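You operate a simulated robot arm through the tools that you are given. There is no shell and no other tool. Be economical: measure what you need, move in short steps, check, and stop when the job is done.

You run a simulated robot arm. Do the job below in one go: nothing can be reset, and whatever is moved stays where it is left.

JOB
Flour the dough and roll it out to the ring on the board.
Fine: one scoop first; tin shut again, scoop and roller back, no spills. Set down upright: white scoop, pastry roller.

The check looks at the end state, three seconds after you hand in, the way a careful person would. Anything else that was tipped, shoved, dropped, spilled or broken makes it a failure.

ROBOT AND FRAMES
A 6-joint arm with a two-finger parallel gripper, fixed in place. Base frame: the origin is at the foot of the arm, x ahead of it, y to its left, z up. Lengths are in m, angles in degrees, forces in N, time in s.
With the tool pointing down near the work surface it reaches from about 0.32 to 0.7 m from the base axis. Its first joint turns from -166.0 to 166.0 degrees. Payload 4.1 kg.
The TCP is the grasp point between the finger pads, 0.023 m short of the fingertips. In the tool frame z runs along the fingers and y along their closing line. Largest opening 0.094 m; finger width 0.038, thickness 0.01; the body of the gripper, 0.054 by 0.096 m, starts 0.039 m behind the TCP.
Orientation is that of the tool frame in the base frame, as [roll, pitch, yaw] about the fixed x, y, z axes, in that order (R = Rz(yaw) Ry(pitch) Rx(roll)). With the fingers straight down and closing along the base's y, the tool's x points along the base's -x, its y along +y and its z along -z.

CONTROLS
- The arm moves only by the tool nudge_tool. Its argument "moves" is text: rows parted by semicolons, each of 7 numbers parted by spaces: the shift along the tool's x, y, z in units of 25 mm (1.0 is 25 mm), then the turn, a rotation vector about the tool's x, y, z in units of 8 degrees (1.0 is 8 degrees), then the closure, from 0 (fully open) to 1 (shut). In form: dx dy dz wx wy wz fingers; .... A call has 1 to 12 rows; each row shifts and turns the commanded pose from where the row before left it, along the tool's axes as they then stand. A call with a number of a shift or a turn outside -1 to 1 is refused whole. Each row takes 0.2 s and may step no farther than 0.05 m and 8.6 degrees from the row before; otherwise, or with a gripper value out of range, the whole call is refused. A pose out of reach is approached as far as the arm can. The call stops where the force on the tool passes 40 N (or 10 N more than at its start, if that is more) or the arm is blocked; 0.2 s more then pass. The fingers move at their own pace (about 0.045 m/s each) and stop on an object; they squeeze with about 28 N. The grip force told is the motor's: it shows also when the fingers shut on nothing. Time passes only in rows, and 0.2 s behind the last, so rows that do not move let the fingers close. The reply holds the time, the measured pose of the TCP, the force on the tool along the base axes, the opening and the grip force, in the units named above and with some noise, with the torque about the TCP (base axes, N m) and any sound that the robot's microphone picked up.
- Cameras (640 x 400 px; columns grow to the right, rows downward): "scene" is fixed at [0.0509, 0.4985, 1.7321]; the picture's right is [-0.32, -0.95, 0.00], its down [-0.91, 0.31, -0.29] and it looks along [0.27, -0.09, -0.96] (base axes); focal length 304 px, centre (320, 200). "wrist" rides on the gripper at [0.087, 0.016, -0.074] in the tool frame; the picture's right is [-0.18, 0.98, 0.00], its down [-0.58, -0.11, -0.81] and it looks along [-0.79, -0.15, 0.59] (tool axes); focal length 243 px, centre (320, 200).
- get_image(camera): a new picture of that camera. It takes no simulated time.
- lift_body(by): slides the trunk up (or, below 0, down) by that many m; the arm rides with it, the base frame stays. It gives what a move gives, with no picture.
- measure_at(camera, pixels): for up to 12 pixels [column, row] of the newest picture of that camera ("zoom" is the newest enlarged one), the place [x, y, z] in the base frame of the surface seen there, good to about 0.003 m. It takes no simulated time.
- zoom(camera, box): a new picture of the part [left, top, right, bottom] of that camera's present view, enlarged. It takes no simulated time.
- finish_job(): hands the job in; it is judged then, once.

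Work in short steps. Measure before you move; look again where a grasp or a placing could have gone wrong, and mend it. You have 80 turns and 34 pictures in all, those below and enlarged ones among them. Open the gripper and draw the arm clear of the work before you hand the job in, unless the task says otherwise; then end with one line.

The tools are called after "Emit:" as a command line: name --argument value ..., lists and objects as JSON in quotes. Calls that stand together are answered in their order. nudge_tool: Moves the arm, as the interface text tells. Its arguments: {"type":"object","properties":{"moves":{"type":"string"}},"required":["moves"]} The other tools are called the same way: lift_body (by) slides the trunk up or down; get_image (camera) takes a picture; measure_at (camera, pixels) gives the place of the surface under pixels of a picture; zoom (camera, box) takes an enlarged picture of a part of a camera's view; finish_job () hands the job in.

At the start:

```text
t: 0.0
tool_pos: [0.191, 0.3101, 1.327]
orientation: [-180.0, 0.0, 179.9]
force: [0.2, 0.0, 0.2]
ft_torque: [0.0, -0.02, 0.03]
opening: 0.0943
grasp_force: 0.1
trunk travel left (down, up): [-0.525, 0.065]
```

scene: 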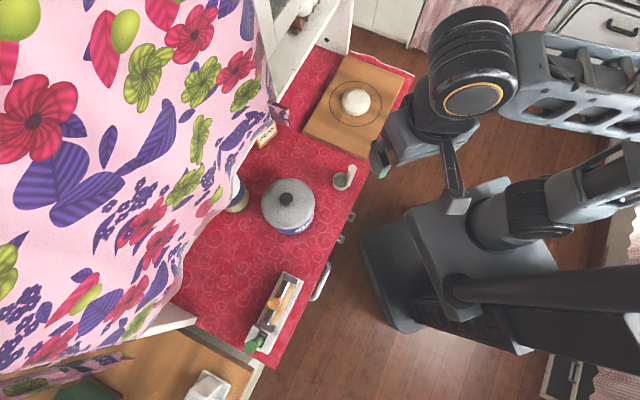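
wrist: 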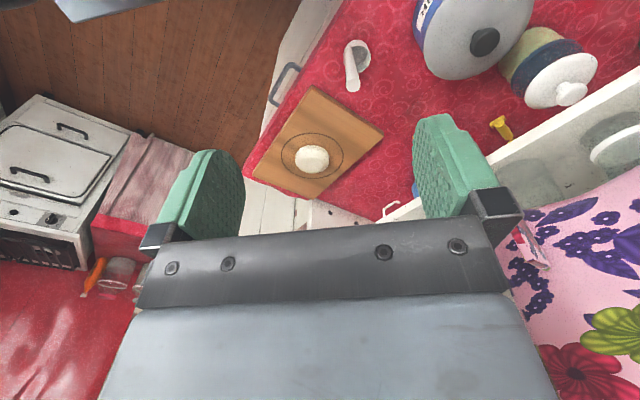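

The scene shows the board with dough near (352,100), white scoop at (345,178), tin with lid at (288,205), roller in a tray at (275,310). I enlarge these areas first.

Emit:
zoom --camera "scene" --box '[230, 40, 430, 240]'

Emit:
zoom --camera "scene" --box '[210, 240, 350, 360]'

Emit:
measure_at --camera "scene" --pixels '[[354, 103], [340, 80], [316, 140], [345, 180], [352, 168], [288, 198], [288, 215], [300, 160], [273, 303], [290, 280], [254, 345], [320, 230]]'

```text
2.00 times, centred on (330, 140) of scene
```

zoom: 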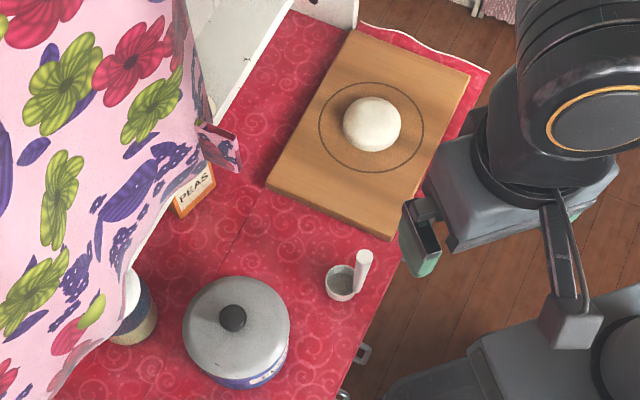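

```text
3.33 times, centred on (280, 300) of scene
```

zoom: 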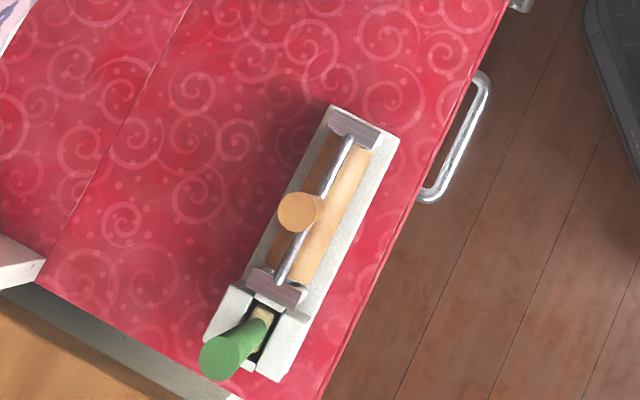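

```text
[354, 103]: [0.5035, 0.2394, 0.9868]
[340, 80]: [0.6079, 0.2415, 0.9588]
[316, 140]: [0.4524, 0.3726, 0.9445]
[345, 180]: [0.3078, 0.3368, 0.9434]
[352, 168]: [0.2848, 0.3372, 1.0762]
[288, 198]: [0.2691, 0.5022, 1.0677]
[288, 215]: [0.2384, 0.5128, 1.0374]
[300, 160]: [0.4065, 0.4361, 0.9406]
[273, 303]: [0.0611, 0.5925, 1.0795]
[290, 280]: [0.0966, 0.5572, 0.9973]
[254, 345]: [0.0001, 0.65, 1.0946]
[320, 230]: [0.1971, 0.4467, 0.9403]
```

The counter is at z≈0.94. Two containers could hold the flour: the grey-lidded one at wrist (480,30) and the white-lidded jar at (555,75). I zoom in to read their labels.

Emit:
zoom --camera "wrist" --box '[330, 0, 640, 194]'

Emit:
measure_at --camera "wrist" --pixels '[[485, 40], [555, 75], [570, 93], [355, 45], [350, 85], [312, 157], [425, 15], [265, 158], [344, 158], [312, 133], [312, 180], [501, 128]]'

```text
2.06 times, centred on (485, 97) of wrist
```

zoom: 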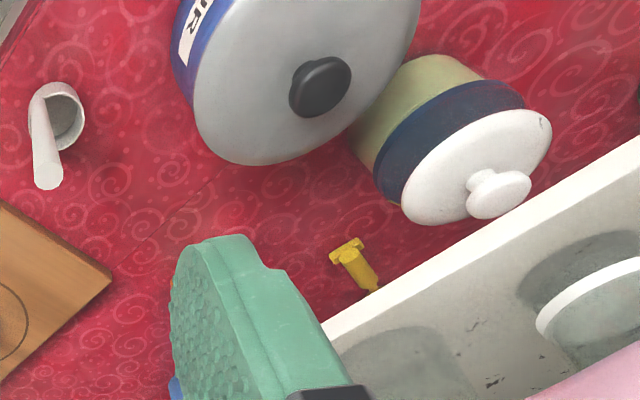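

```text
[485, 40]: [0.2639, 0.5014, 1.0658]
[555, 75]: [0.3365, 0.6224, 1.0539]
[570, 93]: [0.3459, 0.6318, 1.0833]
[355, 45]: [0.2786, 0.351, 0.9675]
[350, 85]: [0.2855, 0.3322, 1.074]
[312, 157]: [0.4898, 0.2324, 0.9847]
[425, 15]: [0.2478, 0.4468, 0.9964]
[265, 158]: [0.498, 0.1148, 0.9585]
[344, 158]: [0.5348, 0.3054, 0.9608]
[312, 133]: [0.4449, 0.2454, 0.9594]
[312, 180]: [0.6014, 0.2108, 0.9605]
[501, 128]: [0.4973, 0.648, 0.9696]
```

The blue tin's label ends in "UR", so it is the flour tin. I measure the knob, lid edges and the scoop in this enlarged view.

Emit:
measure_at --camera "zoom" --pixels '[[318, 85], [340, 72], [298, 100], [240, 155], [330, 145], [412, 20], [202, 70], [48, 172], [42, 105], [68, 115], [60, 90], [78, 108]]'

Emit:
lift_body --by -0.15

```text
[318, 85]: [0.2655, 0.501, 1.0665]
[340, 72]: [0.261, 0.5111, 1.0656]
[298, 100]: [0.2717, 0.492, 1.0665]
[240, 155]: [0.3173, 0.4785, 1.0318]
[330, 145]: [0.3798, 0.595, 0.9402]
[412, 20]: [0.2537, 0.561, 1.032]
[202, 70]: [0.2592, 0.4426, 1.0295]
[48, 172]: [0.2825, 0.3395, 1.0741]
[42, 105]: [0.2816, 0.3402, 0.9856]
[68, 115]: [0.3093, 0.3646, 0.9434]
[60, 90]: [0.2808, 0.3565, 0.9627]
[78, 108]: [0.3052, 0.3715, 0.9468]
```

```text
t: 1.8
tool_pos: [0.1916, 0.3101, 1.1771]
orientation: [179.9, -0.1, -179.9]
force: [-0.4, 0.0, -0.6]
ft_torque: [-0.02, 0.03, 0.02]
opening: 0.094
grasp_force: 0.0
trunk travel left (down, up): [-0.375, 0.215]
```

Knob centre is ≈(0.266,0.501), top 1.067, with the lid at about 1.038. I move over it at the present height and take a wrist look.

Emit:
nudge_tool --moves "-0.372 0.955 0 0 0 0 0; -0.372 0.955 0 0 0 0 0; -0.372 0.955 0 0 0 0 0; -0.372 0.955 0 0 0 0 0; -0.372 0.955 0 0 0 0 0; -0.372 0.955 0 0 0 0 0; -0.372 0.955 0 0 0 0 0; -0.372 0.955 0 0 0 0 0"

Emit:
get_image --camera "wrist"

Emit:
get_image --camera "scene"

```text
t: 3.5
tool_pos: [0.2564, 0.482, 1.1593]
orientation: [179.9, 0.0, -180.0]
force: [0.1, 0.3, 0.0]
ft_torque: [-0.04, 0.01, 0.02]
opening: 0.0941
grasp_force: 0.2
out of reach, approached as far as the arm can: row 7, 8
trunk travel left (down, up): [-0.375, 0.215]
```

```text
28 pictures are left
```

wrist: 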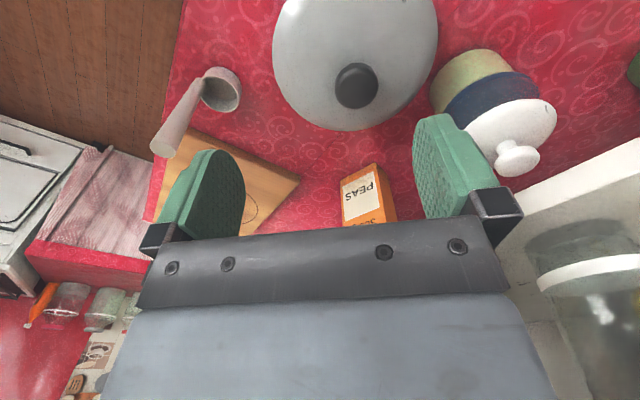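

```text
27 pictures are left
```

scene: 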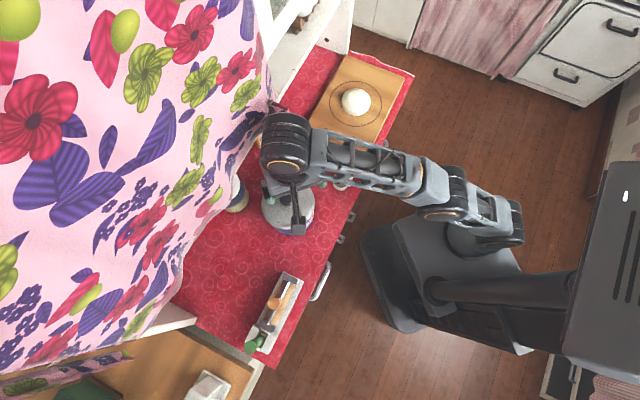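

The arm is fully stretched at r≈0.55 at this trunk height, so the trunk must come lower. I pull back and raise the tool with the arm before sinking the trunk.

Emit:
nudge_tool --moves "0.3 -0.7 -0.5 0 0 0 0; 0.3 -0.7 -0.8 0 0 0 0; 0.2 -0.7 -1 0 0 0 0; 0.2 -0.7 -1 0 0 0 0; 0 -0.7 -1 0 0 0 0; 0 -0.7 -1 0 0 0 0; 0 0 -1 0 0 0 0; 0 0 -1 0 0 0 0"

```text
t: 5.3
tool_pos: [0.2188, 0.3447, 1.2474]
orientation: [179.7, 0.1, -180.0]
force: [-0.5, 0.1, 0.0]
ft_torque: [0.03, -0.02, 0.01]
opening: 0.0943
grasp_force: 0.0
out of reach, approached as far as the arm can: row 3, 4, 5, 6, 7, 8
trunk travel left (down, up): [-0.375, 0.215]
```

The limits fit a reach sphere centred low (≈z 0.45 now), so a higher trunk is better. I raise it back by 0.15 m and go down with the arm instead.

Emit:
lift_body --by 0.15

Emit:
nudge_tool --moves "0 0 0.8 0 0 0 0; 0 0 1 0 0 0 0; 0 0 1 0 0 0 0; 0 0 1 0 0 0 0; -0.2 0.7 1 0 0 0 0; -0.2 0.8 1 0 0 0 0; -0.2 0.8 1 0 0 0 0; -0.2 0.8 1 0 0 0 0; -0.2 0.8 0 0 0 0 0; -0.2 0.8 0 0 0 0 0"

```text
t: 7.1
tool_pos: [0.2184, 0.3468, 1.3957]
orientation: [179.8, 0.2, 180.0]
force: [-1.2, -0.6, -0.3]
ft_torque: [0.02, 0.01, 0.03]
opening: 0.0939
grasp_force: 0.0
trunk travel left (down, up): [-0.525, 0.065]
```

```text
t: 9.3
tool_pos: [0.2485, 0.4642, 1.2001]
orientation: [179.8, 0.1, 180.0]
force: [-0.4, 0.8, -0.1]
ft_torque: [-0.01, 0.0, 0.01]
opening: 0.094
grasp_force: 0.0
trunk travel left (down, up): [-0.525, 0.065]
```

Now in reach. I centre over the knob (0.266,0.501) and descend to z≈1.068, so the fingertips stay just above the lid, then close.

Emit:
nudge_tool --moves "-0.35 0.74 0 0 0 0 0; -0.35 0.73 0 0 0 0 0; 0 0 1 0 0 0 0; 0 0 1 0 0 0 0; 0 0 1 0 0 0 0; 0 0 1 0 0 0 0; 0 0 0.8 0 0 0 0; 0 0 0.45 0 0 0 0; 0 0 0 0 0 0 0"

Emit:
get_image --camera "wrist"

```text
t: 10.2
tool_pos: [0.2591, 0.499, 1.1822]
orientation: [179.3, 0.2, -179.6]
force: [-21.8, -22.3, 0.4]
ft_torque: [1.22, -1.13, 0.39]
opening: 0.0942
grasp_force: 0.0
trunk travel left (down, up): [-0.525, 0.065]
stopped in row 4: the force on the tool passed its limit at 49 N (the readings are from after the stop); the commanded pose is now the measured one
```

```text
26 pictures are left
```

wrist: 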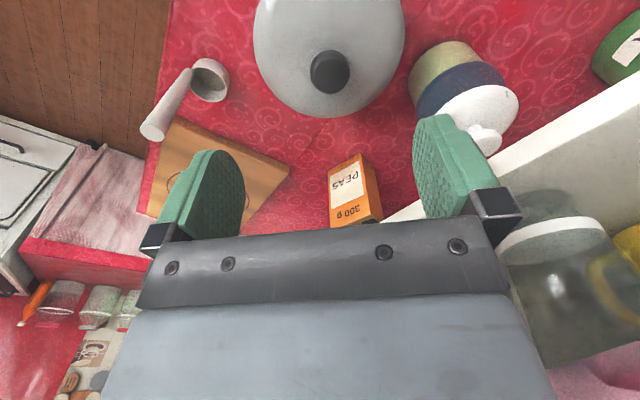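

Something to the upper right blocked me with a force toward -x,-y, probably the shelf unit or its jar near (540,250). I back off and measure the shelf's geometry.

Emit:
measure_at --camera "wrist" --pixels '[[400, 215], [505, 155], [620, 90], [550, 230], [550, 280], [520, 260], [600, 330], [540, 210], [470, 90], [485, 138], [330, 70], [350, 180]]'

Emit:
nudge_tool --moves "0.5 -0.5 0 0 0 0 0; 0.5 -0.5 0 0 0 0 0; 0.5 -0.5 0 0 0 0 0"

Emit:
get_image --camera "scene"

```text
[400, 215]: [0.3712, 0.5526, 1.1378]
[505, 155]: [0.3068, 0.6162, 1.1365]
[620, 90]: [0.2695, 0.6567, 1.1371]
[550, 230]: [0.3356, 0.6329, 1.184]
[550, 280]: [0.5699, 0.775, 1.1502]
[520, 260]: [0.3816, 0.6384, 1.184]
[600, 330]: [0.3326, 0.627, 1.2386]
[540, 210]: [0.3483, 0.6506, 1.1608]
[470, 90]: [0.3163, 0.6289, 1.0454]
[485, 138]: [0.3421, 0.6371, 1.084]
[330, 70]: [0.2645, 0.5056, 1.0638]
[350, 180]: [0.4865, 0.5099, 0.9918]
```

```text
t: 10.9
tool_pos: [0.2265, 0.4638, 1.1803]
orientation: [179.1, 0.2, -179.9]
force: [0.3, 0.5, -0.5]
ft_torque: [-0.02, -0.02, 0.0]
opening: 0.0942
grasp_force: 0.0
trunk travel left (down, up): [-0.525, 0.065]
```

```text
25 pictures are left
```

scene: 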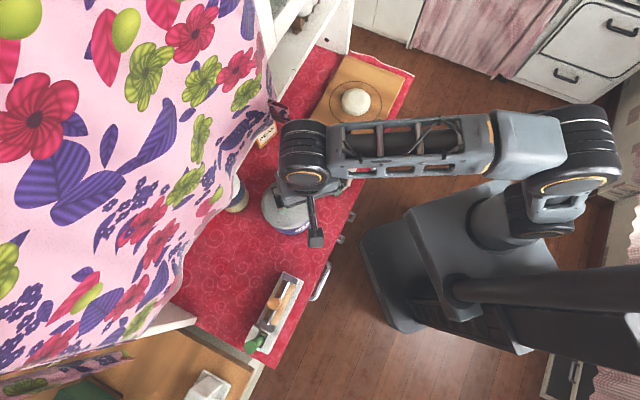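

The contact torque puts the obstacle ~0.05 m above the TCP at the gripper's (+x,+y) corner, near (0.286,0.547,1.236). I measure the curtain in the scene picture to see whether it is the cause.

Emit:
measure_at --camera "scene" --pixels '[[268, 95], [272, 115], [262, 125], [245, 140], [225, 170], [210, 190], [190, 230], [180, 270], [140, 330], [200, 100], [280, 70], [282, 113]]'

Emit:
zoom --camera "scene" --box '[170, 60, 370, 260]'

```text
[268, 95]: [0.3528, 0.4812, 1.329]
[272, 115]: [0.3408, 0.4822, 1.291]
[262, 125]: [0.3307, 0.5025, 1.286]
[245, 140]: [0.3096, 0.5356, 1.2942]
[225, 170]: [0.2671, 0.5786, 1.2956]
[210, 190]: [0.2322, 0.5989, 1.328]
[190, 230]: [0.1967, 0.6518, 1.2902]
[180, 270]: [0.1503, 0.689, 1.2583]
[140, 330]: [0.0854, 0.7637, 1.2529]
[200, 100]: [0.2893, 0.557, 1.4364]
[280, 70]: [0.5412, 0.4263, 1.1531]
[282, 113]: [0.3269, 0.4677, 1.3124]
```

```text
2.00 times, centred on (270, 160) of scene
```

zoom: 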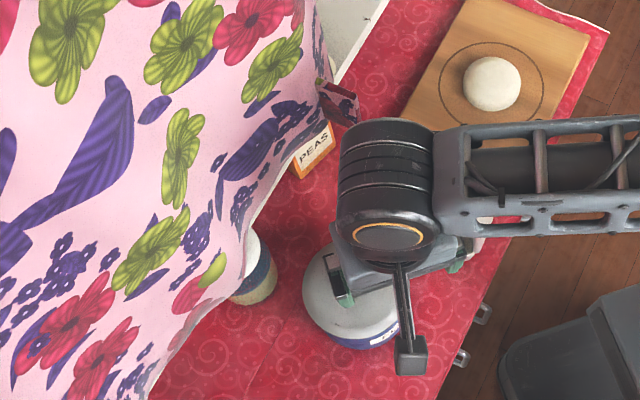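

The floral cloth hangs along x+y≈0.83 down to z≈1.25, only 0.045 m beyond the tin's knob. I turn the tool 45° so the fingers close parallel to the shelf, and lean the wrist back 24° toward the base.

Emit:
nudge_tool --moves "0 0 0 0 0 -0.9375 0; 0 0 0 0 0 -0.9375 0; 0 0 0 0 0 -0.9375 0; 0 0 0 0 0 -0.9375 0; 0 0 0 0 0 -0.9375 0; 0 0 0 0 0 -0.9375 0; 0 0 0 0 -1 0 0; 0 0 0 0 -1 0 0; 0 0 0 0 -1 0 0; 0 0 0 0 0 0 0"

Emit:
get_image --camera "wrist"

```text
t: 13.2
tool_pos: [0.2258, 0.465, 1.1796]
orientation: [179.6, 24.7, -134.9]
force: [0.3, 0.3, -0.1]
ft_torque: [-0.01, -0.01, 0.04]
opening: 0.0942
grasp_force: 0.0
trunk travel left (down, up): [-0.525, 0.065]
```

```text
23 pictures are left
```

wrist: 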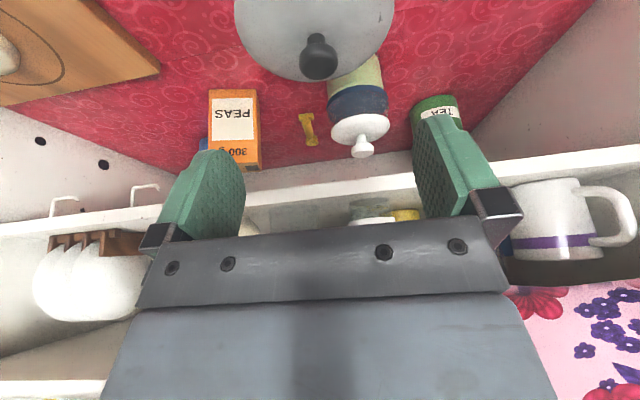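

The tilt is as wanted and the knob shows at (317,60). I measure it from here, together with the lid surface nearby.

Emit:
measure_at --camera "wrist" --pixels '[[318, 42], [303, 66], [335, 64], [318, 62], [300, 75], [280, 50], [355, 50], [318, 80], [315, 15], [580, 310]]'

```text
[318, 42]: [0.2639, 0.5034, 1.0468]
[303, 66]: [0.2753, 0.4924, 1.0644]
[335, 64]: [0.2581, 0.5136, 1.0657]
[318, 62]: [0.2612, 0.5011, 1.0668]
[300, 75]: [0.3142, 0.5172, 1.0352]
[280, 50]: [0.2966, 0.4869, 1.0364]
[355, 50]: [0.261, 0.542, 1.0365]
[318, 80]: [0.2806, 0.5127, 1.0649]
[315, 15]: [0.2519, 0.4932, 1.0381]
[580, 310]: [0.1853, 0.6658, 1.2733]
```

The knob is confirmed at ≈(0.267,0.503), lid at 1.037. I advance straight along the tool axis 0.118 m and close.

Emit:
nudge_tool --moves "0 -0.1 1 0 0 0 0; 0 0 1 0 0 0 0; 0 0 1 0 0 0 0; 0 0 1 0 0 0 0; 0 0 0.7 0 0 0 0; 0 0 0 0 0 0 0; 0 0 0 0 0 0 1; 0 0 0 0 0 0 1; 0 0 0 0 0 0 1; 0 0 0 0 0 0 1; 0 0 0 0 0 0 1"

```text
t: 15.6
tool_pos: [0.2605, 0.497, 1.0736]
orientation: [179.6, 24.5, -135.0]
force: [0.8, 0.8, -0.3]
ft_torque: [0.01, -0.03, -0.01]
opening: 0.0307
grasp_force: 28.0
trunk travel left (down, up): [-0.525, 0.065]
```

The knob is held (opening 0.031, 28 N). I lift straight up 0.055 m, and measure free counter between tin and roller tray for the lid.

Emit:
nudge_tool --moves "-0.2 0 -0.45 0 0 0 1; -0.4 0 -0.88 0 0 0 1; -0.33 0 -0.67 0 0 0 1; 0 0 0 0 0 0 1"

Emit:
get_image --camera "scene"

Emit:
measure_at --camera "scene" --pixels '[[250, 250], [235, 262], [220, 275], [255, 235], [285, 272], [246, 340], [230, 240], [212, 310], [238, 205], [200, 290]]'

```text
t: 16.6
tool_pos: [0.2641, 0.4985, 1.1299]
orientation: [179.6, 24.6, -135.0]
force: [-0.1, -0.1, 0.6]
ft_torque: [0.0, 0.0, 0.01]
opening: 0.0
grasp_force: 27.9
trunk travel left (down, up): [-0.525, 0.065]
```

```text
22 pictures are left
```

scene: 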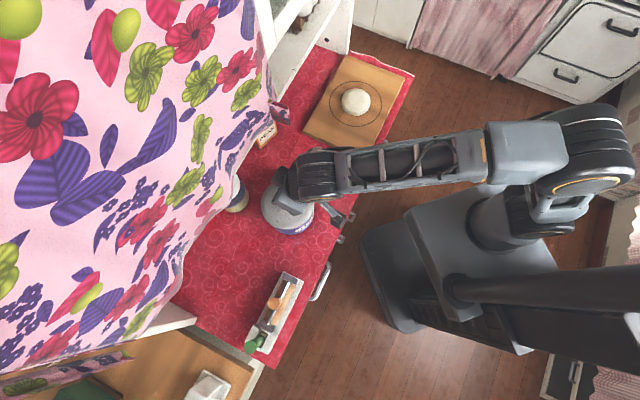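

```text
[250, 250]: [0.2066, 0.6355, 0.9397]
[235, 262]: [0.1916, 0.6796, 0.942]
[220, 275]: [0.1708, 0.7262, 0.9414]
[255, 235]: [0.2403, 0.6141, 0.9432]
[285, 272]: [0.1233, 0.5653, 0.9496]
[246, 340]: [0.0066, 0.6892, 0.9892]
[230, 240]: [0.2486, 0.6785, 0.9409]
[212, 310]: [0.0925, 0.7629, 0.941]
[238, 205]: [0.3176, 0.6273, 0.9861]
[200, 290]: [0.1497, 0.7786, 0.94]
```

The opening reads 0, so the knob slipped out. I look with the wrist camera before regrasping lower.

Emit:
nudge_tool --moves "0 0 0 0 0 0 0; 0 0 0 0 0 0 0; 0 0 0 0 0 0 0; 0 0 0 0 0 0 0; 0 0 0 0 0 0 0"

Emit:
zoom --camera "wrist" --box '[160, 0, 480, 200]'

Emit:
measure_at --camera "zoom" --pixels '[[320, 40], [300, 60], [340, 60], [320, 80], [280, 100], [360, 100], [320, 110], [250, 60], [390, 60]]'

```text
t: 17.8
tool_pos: [0.2637, 0.4992, 1.1301]
orientation: [179.6, 24.6, -134.9]
force: [-0.3, -0.2, -1.3]
ft_torque: [0.02, 0.01, 0.01]
opening: 0.0941
grasp_force: 0.0
trunk travel left (down, up): [-0.525, 0.065]
```

```text
2.00 times, centred on (320, 100) of wrist
```

zoom: 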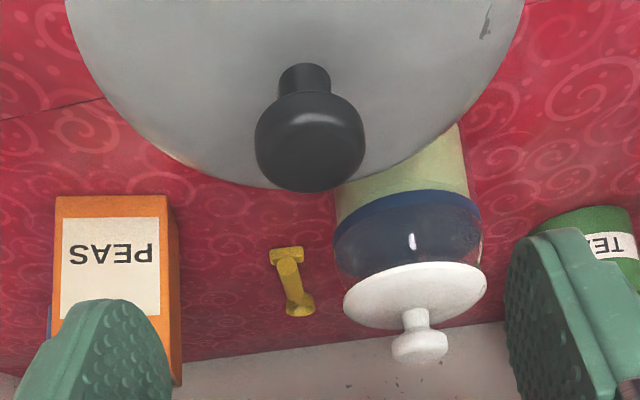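

```text
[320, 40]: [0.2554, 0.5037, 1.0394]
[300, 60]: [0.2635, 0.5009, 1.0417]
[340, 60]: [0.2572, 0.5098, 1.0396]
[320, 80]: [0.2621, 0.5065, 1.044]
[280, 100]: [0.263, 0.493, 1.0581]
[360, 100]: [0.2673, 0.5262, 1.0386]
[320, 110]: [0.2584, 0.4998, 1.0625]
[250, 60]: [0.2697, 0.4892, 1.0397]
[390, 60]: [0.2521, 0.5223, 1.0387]
```

The knob is a mushroom: head from about 1.05 to 1.067 on a thin stem, and I had gripped only its upper curve. I reduce the tilt to 16.5° and grasp lower, at TCP z≈1.067.

Emit:
nudge_tool --moves "0 0 0 0 1 0 0; 0 0.04 0 0 0 0 0; 0.25 0 0.9 0 0 0 0; 0.25 0 0.9 0 0 0 0; 0.16 0 0.4 0 0 0 0; 0 0 0.23 0 0 0 0; 0 0 0 0 0 0 0; 0 0 0 0 0 0 1; 0 0 0 0 0 0 1; 0 0 0 0 0 0 1; 0 0 0 0 0 0 1; 0 0 0 0 0 0 1"

```text
t: 20.4
tool_pos: [0.2629, 0.4994, 1.0655]
orientation: [179.6, 16.8, -134.9]
force: [0.6, 0.1, 9.7]
ft_torque: [-0.02, -0.03, 0.06]
opening: 0.0302
grasp_force: 28.2
trunk travel left (down, up): [-0.525, 0.065]
```

Grip at 0.030 with the tips lightly touching the lid. I lift slowly and check the opening.

Emit:
nudge_tool --moves "-0.03 0 -0.1 0 0 0 1; -0.06 0 -0.2 0 0 0 1; -0.09 0 -0.3 0 0 0 1; -0.14 0 -0.48 0 0 0 1; -0.14 0 -0.48 0 0 0 1; 0 0 0 0 0 0 1"

```text
t: 21.8
tool_pos: [0.2638, 0.4997, 1.1058]
orientation: [179.7, 16.5, -134.8]
force: [0.5, -0.1, -0.6]
ft_torque: [0.0, 0.02, 0.01]
opening: 0.0305
grasp_force: 28.5
trunk travel left (down, up): [-0.525, 0.065]
```

The lid is held. I carry it parallel to the shelf toward free counter at about (0.204,0.636), clear of jar and tray.

Emit:
nudge_tool --moves "0 0.6 0 0 0 0 1; 0 0.9 0 0 0 0 1; 0 0.9 0 0 0 0 1; 0 0.9 0 0 0 0 1; 0 0.9 0 0 0 0 1; 0 0.9 0 0 0 0 1; 0 0.45 0 0 0 0 1; -0.69 0 0.206 0 0 0 1; -0.69 0 0.206 0 0 0 1; -0.69 0 0.206 0 0 0 1; 0 0 0 0 0 0 1"

Emit:
get_image --camera "scene"

```text
t: 24.1
tool_pos: [0.1993, 0.6327, 1.1051]
orientation: [179.8, 16.6, -134.7]
force: [0.8, -0.2, -0.5]
ft_torque: [-0.01, -0.02, -0.01]
opening: 0.0304
grasp_force: 28.0
trunk travel left (down, up): [-0.525, 0.065]
```

```text
20 pictures are left
```

scene: 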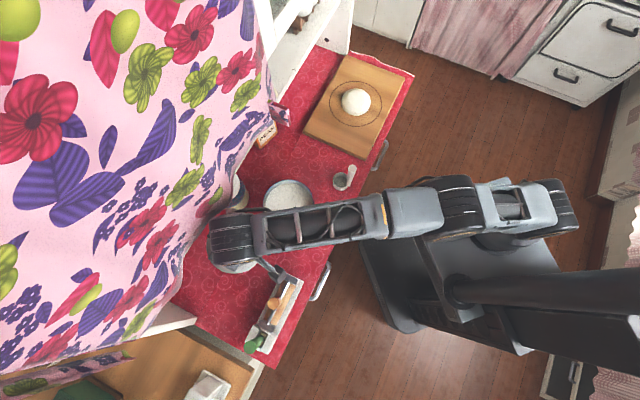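

The tin is open, flour near the top, and the lid is over free counter. The camera stick hangs near the tray's end, so I turn the tool 25° about the vertical to clear it, then begin lowering.

Emit:
nudge_tool --moves "0 0 0 -0.298 0 -0.998 1; 0 0 0 -0.298 0 -0.998 1; 0 0 0 -0.298 0 -0.998 1; 0 0 0 0 0 0 1; 0.27 0 0.9 0 0 0 1; 0.27 0 0.9 0 0 0 1; 0.27 0 0.9 0 0 0 1; 0.2 0 0.65 0 0 0 1; 0.14 0 0.46 0 0 0 1; 0 0 0 0 0 0 1"

Emit:
get_image --camera "wrist"

```text
t: 26.4
tool_pos: [0.2025, 0.6348, 1.0073]
orientation: [179.6, 16.9, -109.9]
force: [0.8, 0.4, -0.9]
ft_torque: [0.0, -0.03, 0.03]
opening: 0.0303
grasp_force: 28.5
trunk travel left (down, up): [-0.525, 0.065]
```

```text
19 pictures are left
```

wrist: 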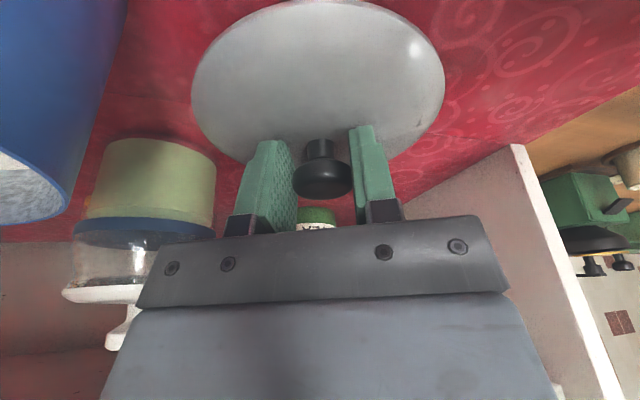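

Lid is level, clear of the jar and the tin. I lower in small steps until it touches.

Emit:
nudge_tool --moves "0.057 0 0.19 0 0 0 1; 0.057 0 0.19 0 0 0 1; 0.057 0 0.19 0 0 0 1; 0.043 0 0.14 0 0 0 1; 0.043 0 0.14 0 0 0 1; 0 0 0 0 0 0 1"

```text
t: 27.8
tool_pos: [0.2011, 0.6362, 0.9872]
orientation: [179.6, 17.0, -109.9]
force: [-0.2, -0.7, 10.7]
ft_torque: [-0.41, 0.13, 0.02]
opening: 0.0303
grasp_force: 27.9
trunk travel left (down, up): [-0.525, 0.065]
```

Touchdown at z≈0.987 with 10 N. I release and withdraw along the tool axis.

Emit:
nudge_tool --moves "0 0 -0.05 0 0 0 0; 0 0 0 0 0 0 0; 0 0 0 0 0 0 0; 0 0 0 0 0 0 0; 0 0 0 0 0 0 0; 0 0 -0.7 0 0 0 0; 0 0 -1 0 0 0 0; 0 0 -1 0 0 0 0; 0 0 -1 0 0 0 0; 0 0 -1 0 0 0 0; 0 0 -1 0 0 0 0; 0 0 -0.5 0 0 0 0"

Emit:
zoom --camera "scene" --box '[220, 120, 400, 300]'

Emit:
measure_at --camera "zoom" --pixels '[[467, 108], [460, 120], [440, 135], [425, 145], [445, 145], [435, 130], [250, 160], [230, 150], [280, 170], [250, 175], [218, 165], [296, 165]]'

```text
t: 30.4
tool_pos: [0.1873, 0.5921, 1.134]
orientation: [179.7, 16.7, -109.9]
force: [-0.3, 0.3, 0.4]
ft_torque: [-0.01, 0.02, 0.01]
opening: 0.0941
grasp_force: 0.1
trunk travel left (down, up): [-0.525, 0.065]
```

```text
2.22 times, centred on (310, 210) of scene
```

zoom: 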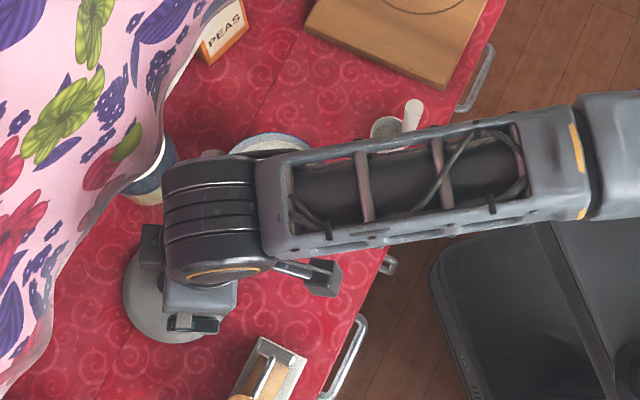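

```text
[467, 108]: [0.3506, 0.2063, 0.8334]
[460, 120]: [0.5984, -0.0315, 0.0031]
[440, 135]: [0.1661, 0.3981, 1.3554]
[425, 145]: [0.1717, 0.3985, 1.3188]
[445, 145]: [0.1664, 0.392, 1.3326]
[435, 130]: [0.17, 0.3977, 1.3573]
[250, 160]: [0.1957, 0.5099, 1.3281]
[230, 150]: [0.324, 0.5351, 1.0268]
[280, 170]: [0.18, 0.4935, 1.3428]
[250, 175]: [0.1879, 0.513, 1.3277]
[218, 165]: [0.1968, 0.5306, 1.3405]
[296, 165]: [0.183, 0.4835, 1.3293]
```

The lid lies flat on the counter. I pull the arm back and up over the counter, and undo the turn and tilt, heading to the scoop.

Emit:
nudge_tool --moves "0.805 -0.342 -0.588 0 0 0 0; 0.805 -0.342 -0.588 0 0 0 0; 0.805 -0.342 -0.588 0 0 0 0; 0.805 -0.342 -0.588 0 0 0 0; 0.805 -0.342 -0.588 0 0 0 0; 0.805 -0.342 -0.588 0 0 0 0; 0 0 0 0.298 0 0.998 0; 0 0 0 0.298 0 0.998 0; 0 0 0 0.298 0 0.998 0; 0 0 0 0 1 0 0; 0 0 0 0 1.05 0 0; 0 0 0 0 0 0 0"

```text
refused: 1.05 is not a number from -1 to 1
```

Only the value 1.05 was out of range; I resend with 1.0.

Emit:
nudge_tool --moves "0.805 -0.342 -0.588 0 0 0 0; 0.805 -0.342 -0.588 0 0 0 0; 0.805 -0.342 -0.588 0 0 0 0; 0.805 -0.342 -0.588 0 0 0 0; 0.805 -0.342 -0.588 0 0 0 0; 0.805 -0.342 -0.588 0 0 0 0; 0 0 0 0.298 0 0.998 0; 0 0 0 0.298 0 0.998 0; 0 0 0 0.298 0 0.998 0; 0 0 0 0 1 0 0; 0 0 0 0 1 0 0; 0 0 0 0 0 0 0"

```text
t: 33.0
tool_pos: [0.189, 0.4427, 1.1838]
orientation: [179.8, 0.5, -134.8]
force: [-0.2, 0.3, 1.3]
ft_torque: [0.0, -0.02, -0.03]
opening: 0.0941
grasp_force: 0.2
trunk travel left (down, up): [-0.525, 0.065]
```

Now I move to a spot behind the scoop to view it and the tin's content.

Emit:
nudge_tool --moves "0.433 -0.867 -0.108 0 0 0 0; 0.433 -0.867 -0.108 0 0 0 0; 0.433 -0.867 -0.108 0 0 0 0; 0.433 -0.867 -0.108 0 0 0 0; 0.433 -0.867 -0.108 0 0 0 0; 0.433 -0.867 -0.108 0 0 0 0; 0 0 0 0 0 0 0"

Emit:
get_image --camera "wrist"

Emit:
zoom --camera "scene" --box '[240, 140, 380, 240]'

```text
t: 34.5
tool_pos: [0.2364, 0.3069, 1.1982]
orientation: [179.8, 0.6, -134.7]
force: [0.3, 0.3, -0.6]
ft_torque: [-0.03, -0.01, -0.02]
opening: 0.0941
grasp_force: 0.0
trunk travel left (down, up): [-0.525, 0.065]
```

```text
17 pictures are left
```

wrist: 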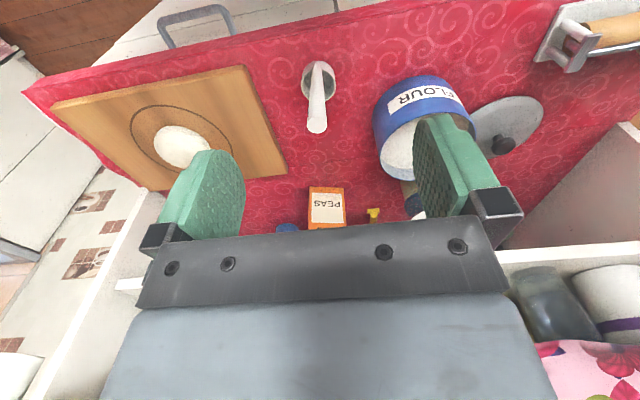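

```text
4.00 times, centred on (310, 190) of scene
```

zoom: 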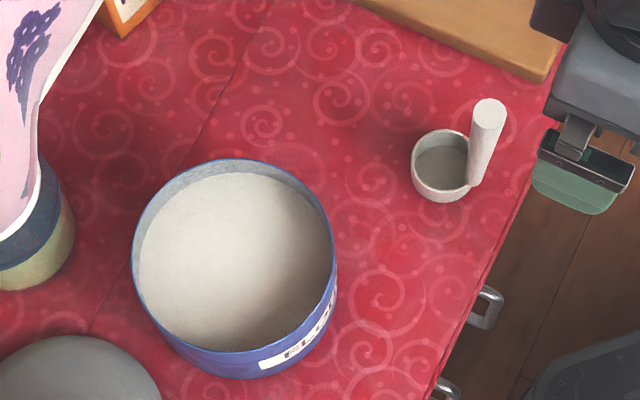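

Emit:
measure_at --camera "zoom" --pixels '[[488, 107], [480, 160], [442, 165], [414, 160], [440, 198], [442, 132], [468, 185], [235, 260], [237, 163], [135, 260], [333, 270], [238, 372]]'

Emit:
measure_at --camera "wrist" --pixels '[[316, 125], [311, 122], [324, 122], [318, 70], [306, 80], [333, 80], [318, 95], [317, 62]]'

```text
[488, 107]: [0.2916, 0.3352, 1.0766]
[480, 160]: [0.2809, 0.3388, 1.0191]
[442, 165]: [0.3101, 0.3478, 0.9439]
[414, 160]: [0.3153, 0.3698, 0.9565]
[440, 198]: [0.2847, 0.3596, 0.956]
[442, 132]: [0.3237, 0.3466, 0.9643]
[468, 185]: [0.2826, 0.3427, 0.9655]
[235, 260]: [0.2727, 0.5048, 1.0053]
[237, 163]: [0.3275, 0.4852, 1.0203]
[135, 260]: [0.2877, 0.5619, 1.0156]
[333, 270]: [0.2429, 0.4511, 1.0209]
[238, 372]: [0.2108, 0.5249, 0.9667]
```

```text
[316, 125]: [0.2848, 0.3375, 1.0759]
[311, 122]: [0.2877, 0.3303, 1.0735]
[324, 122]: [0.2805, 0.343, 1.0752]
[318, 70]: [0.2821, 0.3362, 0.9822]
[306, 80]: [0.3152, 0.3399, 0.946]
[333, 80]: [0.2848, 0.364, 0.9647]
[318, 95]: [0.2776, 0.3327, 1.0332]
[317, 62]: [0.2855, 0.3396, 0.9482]
```

Handle axis ≈(0.287,0.337), top 1.076; cup centre ≈(0.304,0.353), so the cup points along +(1,1); flour surface z≈1.005, rim ≈1.02. I turn the tool to yaw 135° so the fingers close along that direction.

Emit:
nudge_tool --moves "0 0 0 0 0 0.9375 0; 0 0 0 0 0 0.9375 0; 0 0 0 0 0 0.9375 0; 0 0 0 0 0 0.9375 0; 0 0 0 0 0 0.9375 0; 0 0 0 0 0 0.9375 0; 0 0 0 0 0 0.9375 0; 0 0 0 0 0 0.9375 0; 0 0 0 0 0 0.9375 0; 0 0 0 0 0 0.9375 0; 0 0 0 0 0 0.9375 0; 0 0 0 0 0 0.9375 0"

Emit:
nudge_tool --moves "0 0 0 0 -1 0 0; 0 0 0 0 -1 0 0; 0 0 0 0 0 0 0"

```text
t: 37.1
tool_pos: [0.234, 0.304, 1.1996]
orientation: [179.3, -0.3, 135.1]
force: [0.3, -0.7, -0.5]
ft_torque: [-0.03, -0.04, -0.01]
opening: 0.0942
grasp_force: 0.0
trunk travel left (down, up): [-0.525, 0.065]
```

```text
t: 38.0
tool_pos: [0.2352, 0.3037, 1.1989]
orientation: [179.5, 15.7, 135.1]
force: [-0.4, 0.2, 0.0]
ft_torque: [-0.02, 0.0, -0.03]
opening: 0.0938
grasp_force: 0.1
trunk travel left (down, up): [-0.525, 0.065]
```

Lean is right. I move over the handle and descend to z≈1.047 so the handle stands between the fingers.

Emit:
nudge_tool --moves "-0.168 0.803 0.047 0 0 0 0; -0.168 0.803 0.047 0 0 0 0; -0.168 0.803 0.047 0 0 0 0; 0 0 0 0 0 0 0; 0.234 0 0.837 0 0 0 0; 0.234 0 0.837 0 0 0 0; 0.234 0 0.837 0 0 0 0; 0.234 0 0.837 0 0 0 0; 0.234 0 0.837 0 0 0 0; 0.234 0 0.837 0 0 0 0; 0.234 0 0.837 0 0 0 0; 0 0 0 0 0 0 0"

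Emit:
get_image --camera "wrist"

```text
t: 40.5
tool_pos: [0.2898, 0.3389, 1.049]
orientation: [179.3, 15.7, 135.1]
force: [-0.1, 0.2, -0.1]
ft_torque: [-0.01, 0.03, -0.02]
opening: 0.094
grasp_force: 0.2
trunk travel left (down, up): [-0.525, 0.065]
```

```text
15 pictures are left
```

wrist: 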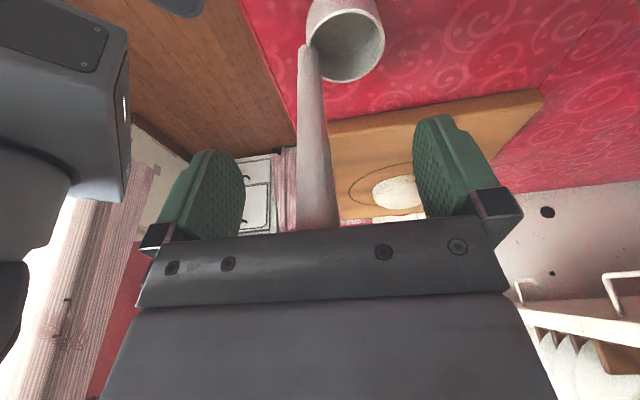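

The handle stands well between the pads. I close and lift gently.

Emit:
nudge_tool --moves "0 0 0 0 0 0 1; 0 0 0 0 0 0 1; 0 0 0 0 0 0 1; 0 0 0 0 0 0 1; 0 0 0 0 0 0 1; 0 0 0 0 0 0 1; -0.05 0 -0.2 0 0 0 1; -0.14 0 -0.5 0 0 0 1; -0.25 0 -0.9 0 0 0 1; -0.25 0 -0.9 0 0 0 1; -0.25 0 -0.9 0 0 0 1; -0.25 0 -0.9 0 0 0 1"

```text
t: 43.1
tool_pos: [0.2858, 0.3378, 1.1575]
orientation: [179.4, 15.6, 135.1]
force: [0.3, -0.2, -1.0]
ft_torque: [-0.03, 0.03, -0.04]
opening: 0.0202
grasp_force: 28.2
trunk travel left (down, up): [-0.525, 0.065]
```

The scoop is held (opening 0.020). I swing it 90° about the vertical so the wrist leans back from the curtain and the cup points along the shelf.

Emit:
nudge_tool --moves "-0.253 0 -0.903 0 0 0 1; -0.253 0 -0.903 0 0 0 1; -0.253 0 -0.903 0 0 0 1; -0.253 0 -0.903 0 0 0 1; -0.253 0 -0.903 0 0 0 1; -0.253 0 -0.903 0 0 0 1; -0.253 0 -0.903 0 0 0 1; -0.253 0 -0.903 0 0 0 1; -0.253 0 -0.903 0 0 0 1; -0.253 0 -0.903 0 0 0 1; -0.253 0 -0.903 0 0 0 1; -0.253 0 -0.903 0 0 0 1"

Emit:
nudge_tool --moves "-0.534 0.93 0.15 0 0 0 1; -0.534 0.93 0.15 0 0 0 1; -0.534 0.93 0.15 0 0 0 1; -0.534 0.93 0.15 0 0 0 1; -0.534 0.93 0.15 0 0 0 1; -0.534 0.93 0.15 0 0 0 1; -0.534 0.93 0.15 0 0 0 1; 0 0 0 0 0 0 1"

Emit:
get_image --camera "wrist"

```text
t: 45.8
tool_pos: [0.283, 0.3159, 1.3843]
orientation: [179.0, 15.6, 135.0]
force: [0.7, 0.4, -0.5]
ft_torque: [-0.02, 0.0, -0.03]
opening: 0.0202
grasp_force: 28.1
out of reach, approached as far as the arm can: row 10, 11, 12
trunk travel left (down, up): [-0.525, 0.065]
```

```text
t: 47.5
tool_pos: [0.4428, 0.3265, 1.3359]
orientation: [179.4, 15.5, 135.2]
force: [0.7, 0.7, -0.8]
ft_torque: [-0.02, 0.0, 0.0]
opening: 0.02
grasp_force: 28.0
out of reach, approached as far as the arm can: row 1, 2, 3, 4, 5, 6, 7
trunk travel left (down, up): [-0.525, 0.065]
```

```text
14 pictures are left
```

wrist: 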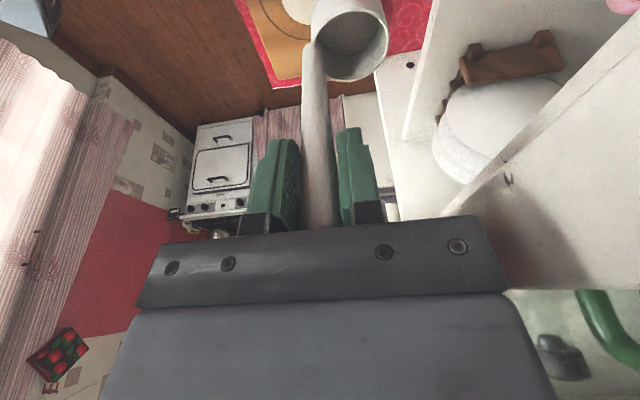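

Mistake: I entered the turn in the shift columns and the tool rose away; nothing was touched and the scoop is still held. I bring it back over the scoop's place at a safe height.

Emit:
nudge_tool --moves "0.5 -0.8 0.5 0 0 0 1; 0.7 -0.8 0.5 0 0 0 1; 0.75 -0.6 0.5 0 0 0 1; 0.8 -0.5 0.5 0 0 0 1; 0.8 -0.4 0.5 0 0 0 1; 0.8 -0.4 0.5 0 0 0 1; 0.8 -0.3 0.5 0 0 0 1; 0.8 -0.3 0.45 0 0 0 1; 0 0 0 0 0 0 1"

```text
t: 49.5
tool_pos: [0.2897, 0.3343, 1.1987]
orientation: [179.3, 15.8, 135.1]
force: [-0.1, 0.3, -0.5]
ft_torque: [0.02, 0.01, -0.03]
opening: 0.0202
grasp_force: 27.8
trunk travel left (down, up): [-0.525, 0.065]
```

Back at (0.290,0.334,1.199). Now the 90° swing, in the proper columns.

Emit:
nudge_tool --moves "0 0 0 -0.253 0 -0.903 1; 0 0 0 -0.253 0 -0.903 1; 0 0 0 -0.253 0 -0.903 1; 0 0 0 -0.253 0 -0.903 1; 0 0 0 -0.253 0 -0.903 1; 0 0 0 -0.253 0 -0.903 1; 0 0 0 -0.253 0 -0.903 1; 0 0 0 -0.253 0 -0.903 1; 0 0 0 -0.253 0 -0.903 1; 0 0 0 -0.253 0 -0.903 1; 0 0 0 -0.253 0 -0.903 1; 0 0 0 -0.253 0 -0.903 1"

```text
t: 52.1
tool_pos: [0.288, 0.3366, 1.1998]
orientation: [-180.0, 16.2, -134.8]
force: [0.4, 0.1, -1.1]
ft_torque: [0.02, 0.03, 0.0]
opening: 0.0203
grasp_force: 27.2
trunk travel left (down, up): [-0.525, 0.065]
```

Orientation is right. I carry the scoop over the tin and tip it 40° along the shelf direction, still above the rim.

Emit:
nudge_tool --moves "-0.482 0.94 0.317 0 0 0 1; -0.482 0.94 0.317 0 0 0 1; -0.482 0.94 0.317 0 0 0 1; -0.482 0.94 0.317 0 0 0 1; -0.482 0.94 0.317 0 0 0 1; -0.482 0.94 0.317 0 0 0 1; -0.482 0.94 0.317 0 0 0 1; 0 0 0 0.961 0 -0.276 1; 0 0 0 0.961 0 -0.276 1; 0 0 0 0.961 0 -0.276 1; 0 0 0 0.961 0 -0.276 1; 0 0 0 0.961 0 -0.276 1"

Emit:
zoom --camera "wrist" --box '[120, 0, 520, 250]'

```text
t: 54.8
tool_pos: [0.2389, 0.521, 1.1703]
orientation: [-138.7, 12.4, -124.3]
force: [-0.1, -0.4, 0.0]
ft_torque: [0.0, 0.02, 0.02]
opening: 0.0203
grasp_force: 27.9
trunk travel left (down, up): [-0.525, 0.065]
```

```text
1.60 times, centred on (320, 125) of wrist
```

zoom: 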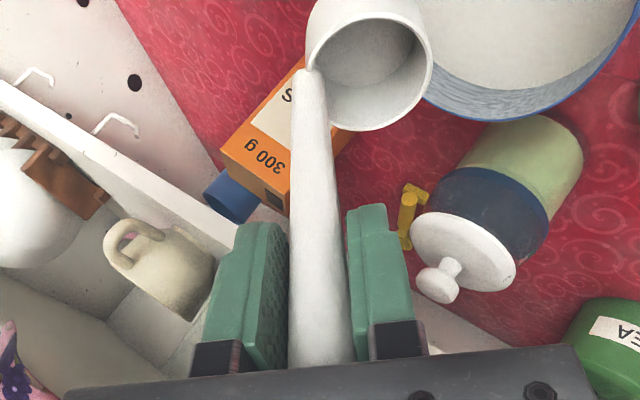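

I check cup and tin rim positions in this view before dipping.

Emit:
measure_at --camera "zoom" --pixels '[[309, 50], [430, 60], [375, 128], [360, 60], [395, 18], [500, 113], [440, 105], [590, 70], [520, 40]]'

Emit:
zoom --camera "scene" --box '[240, 140, 380, 240]'

```text
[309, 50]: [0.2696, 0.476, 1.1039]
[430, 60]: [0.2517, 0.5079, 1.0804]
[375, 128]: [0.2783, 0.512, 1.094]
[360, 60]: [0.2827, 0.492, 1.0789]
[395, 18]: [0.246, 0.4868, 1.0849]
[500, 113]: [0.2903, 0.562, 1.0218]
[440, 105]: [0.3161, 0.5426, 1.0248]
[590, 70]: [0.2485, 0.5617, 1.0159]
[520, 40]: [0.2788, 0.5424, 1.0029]
```

```text
4.00 times, centred on (310, 190) of scene
```

zoom: 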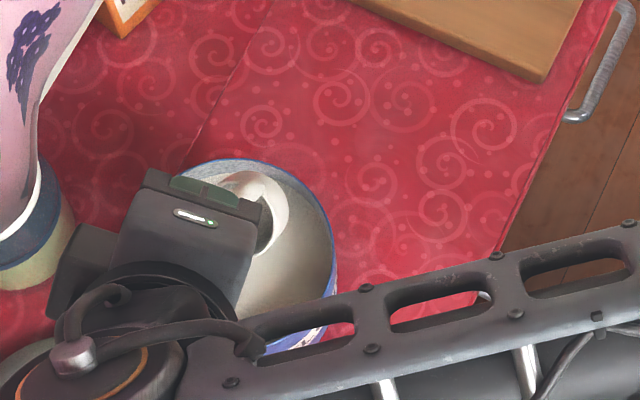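

The mouth centre is at (0.261,0.492,1.092), exactly as computed. I dip into the flour and level the cup while pushing along the shelf direction.

Emit:
nudge_tool --moves "0.203 0.617 0.707 0 0 0 1; 0.203 0.617 0.707 0 0 0 1; 0.203 0.617 0.707 0 0 0 1; 0.203 0.617 0.707 0 0 0 1; 0 0 0 0 0 0 1; 0.062 -0.267 0.215 -0.961 0 0.276 1; 0.051 -0.295 0.177 -0.961 0 0.276 1; 0.039 -0.318 0.136 -0.961 0 0.276 1; 0.026 -0.335 0.092 -0.961 0 0.276 1; 0.013 -0.345 0.047 -0.961 0 0.276 1; 0 0 0 0 0 0 1"

```text
t: 57.1
tool_pos: [0.271, 0.49, 1.0735]
orientation: [179.9, 16.3, -134.8]
force: [-0.4, 0.0, -0.2]
ft_torque: [0.01, 0.0, -0.01]
opening: 0.02
grasp_force: 28.2
trunk travel left (down, up): [-0.525, 0.065]
```

Leveled under the surface with no resistance. I lift it level, slowly, to just above the tin and look.

Emit:
nudge_tool --moves "-0.08 0 -0.29 0 0 0 1; -0.11 0 -0.39 0 0 0 1; -0.14 0 -0.48 0 0 0 1; -0.14 0 -0.48 0 0 0 1; -0.14 0 -0.48 0 0 0 1; -0.14 0 -0.48 0 0 0 1; -0.14 0 -0.48 0 0 0 1; 0 0 0 0 0 0 1; 0 0 0 0 0 0 1"

Emit:
zoom --camera "wrist" --box '[160, 0, 480, 200]'

```text
t: 59.1
tool_pos: [0.2714, 0.4902, 1.1537]
orientation: [-180.0, 16.2, -134.7]
force: [0.2, -0.4, 0.0]
ft_torque: [-0.03, -0.01, -0.02]
opening: 0.02
grasp_force: 28.2
trunk travel left (down, up): [-0.525, 0.065]
```

```text
2.00 times, centred on (320, 100) of wrist
```

zoom: 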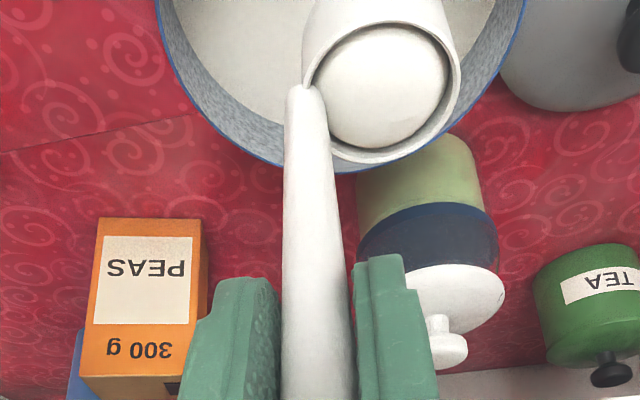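

The cup holds a full level scoop. I carry it level, parallel to the shelf, toward the dough at (0.497,0.236).

Emit:
nudge_tool --moves "0.02 -0.3 0 0 0 0 1; 0.04 -0.6 -0.01 0 0 0 1; 0.05 -0.9 -0.015 0 0 0 1; 0.05 -0.95 -0.015 0 0 0 1; 0.05 -0.95 -0.015 0 0 0 1; 0.05 -0.95 -0.015 0 0 0 1; 0.05 -0.95 -0.015 0 0 0 1; 0.05 -0.95 -0.015 0 0 0 1; 0.05 -0.95 -0.015 0 0 0 1; 0.05 -0.95 -0.015 0 0 0 1; 0.05 -0.95 -0.015 0 0 0 1; 0.05 -0.95 -0.015 0 0 0 1"

Emit:
nudge_tool --moves "0.05 -0.95 -0.015 0 0 0 1; 0.05 -0.95 -0.015 0 0 0 1; 0.05 -0.95 -0.015 0 0 0 1; 0.05 -0.8 -0.015 0 0 0 1; 0.05 -0.4 -0.015 0 0 0 1; 0.02 -0.2 0 0 0 0 1; 0 0 0 0 0 0 1; 0 0 0 0 0 0 1"

Emit:
zoom --camera "scene" --box '[260, 40, 460, 165]'

```text
t: 61.8
tool_pos: [0.4454, 0.2987, 1.1558]
orientation: [180.0, 16.3, -134.8]
force: [0.2, 0.6, -0.9]
ft_torque: [0.01, 0.02, -0.02]
opening: 0.0201
grasp_force: 28.2
trunk travel left (down, up): [-0.525, 0.065]
```

```text
t: 63.5
tool_pos: [0.5147, 0.2177, 1.1546]
orientation: [-180.0, 16.1, -134.8]
force: [0.0, -0.3, -0.5]
ft_torque: [0.02, 0.01, 0.01]
opening: 0.0199
grasp_force: 28.2
trunk travel left (down, up): [-0.525, 0.065]
```

```text
3.20 times, centred on (360, 102) of scene
```

zoom: 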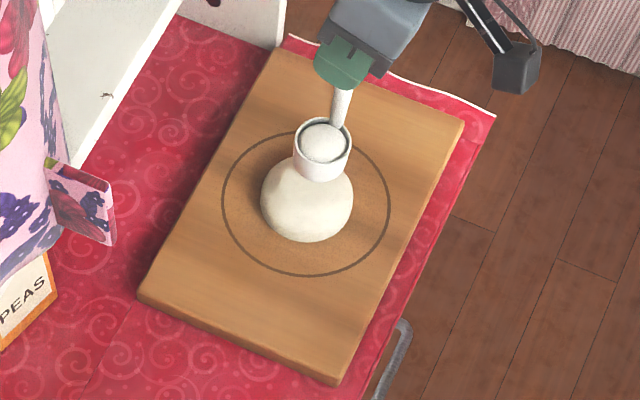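

The full cup is over the dough. I measure dough and ring from this clear view before tipping.

Emit:
measure_at --camera "zoom" --pixels '[[306, 215], [222, 200], [390, 205], [240, 155], [306, 275], [370, 160], [375, 245], [245, 245], [306, 242], [260, 200], [355, 200], [330, 237]]'

```text
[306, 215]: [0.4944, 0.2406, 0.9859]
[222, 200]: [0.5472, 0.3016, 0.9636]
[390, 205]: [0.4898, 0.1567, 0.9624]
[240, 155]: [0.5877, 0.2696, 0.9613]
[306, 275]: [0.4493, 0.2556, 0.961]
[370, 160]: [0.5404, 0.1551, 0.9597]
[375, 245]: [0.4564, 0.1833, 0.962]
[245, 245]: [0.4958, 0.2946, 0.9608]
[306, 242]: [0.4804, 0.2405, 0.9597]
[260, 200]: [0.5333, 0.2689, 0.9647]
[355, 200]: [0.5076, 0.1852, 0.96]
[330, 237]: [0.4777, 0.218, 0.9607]
```

Ring centre ≈(0.520,0.228), radius 0.078; dough is concentric, radius ≈0.043, top 0.987. I shift the cup over the centre and tip it while holding its mouth in place, first to 60°.

Emit:
nudge_tool --moves "-0.21 -0.52 0.06 0 0 0 1; -0.21 -0.52 0.06 0 0 0 1; 0 0 0 0 0 0 1; -0.026 0.51 -0.089 0.9013 0 -0.259 1; -0.026 0.51 -0.089 0.9013 0 -0.259 1; -0.026 0.51 -0.089 0.9013 0 -0.259 1; -0.026 0.51 -0.089 0.9013 0 -0.259 1; -0.026 0.51 -0.089 0.9013 0 -0.259 1; -0.026 0.51 -0.089 0.9013 0 -0.259 1; -0.026 0.51 -0.089 0.9013 0 -0.259 1; -0.026 0.51 -0.089 0.9013 0 -0.259 1; 0 0 0 0 0 0 1"

Emit:
nudge_tool --moves "-0.026 0.51 -0.089 0.9013 0 -0.259 1; -0.026 0.51 -0.089 0.9013 0 -0.259 1; -0.026 0.51 -0.089 0.9013 0 -0.259 1; 0 0 0 0 0 0 1; -0.026 0.51 -0.089 0.9013 0 -0.259 1; 0 0 0 0 0 0 1; 0 0 0 0 0 0 1; 0 0 0 0 0 0 1"

Emit:
zoom --camera "scene" --box '[260, 40, 460, 165]'

```text
t: 66.2
tool_pos: [0.4719, 0.2741, 1.126]
orientation: [-118.8, 8.1, -120.8]
force: [-0.1, 0.5, -0.1]
ft_torque: [0.0, 0.02, 0.05]
opening: 0.0203
grasp_force: 28.2
trunk travel left (down, up): [-0.525, 0.065]
```

```text
t: 68.0
tool_pos: [0.4561, 0.2933, 1.0822]
orientation: [-90.0, 0.2, -118.8]
force: [0.6, -0.1, -0.5]
ft_torque: [0.04, 0.02, -0.01]
opening: 0.0203
grasp_force: 28.1
trunk travel left (down, up): [-0.525, 0.065]
```

```text
3.20 times, centred on (360, 102) of scene
```

zoom: 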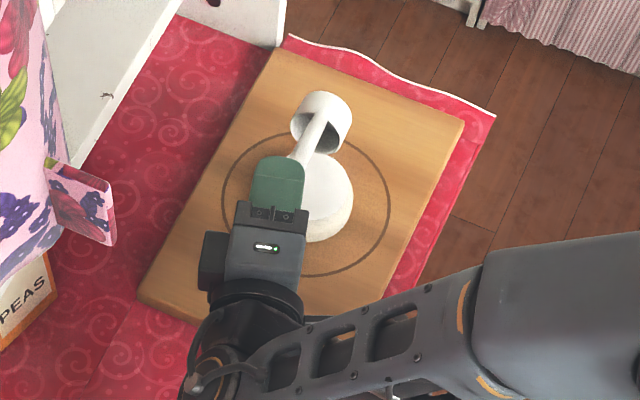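

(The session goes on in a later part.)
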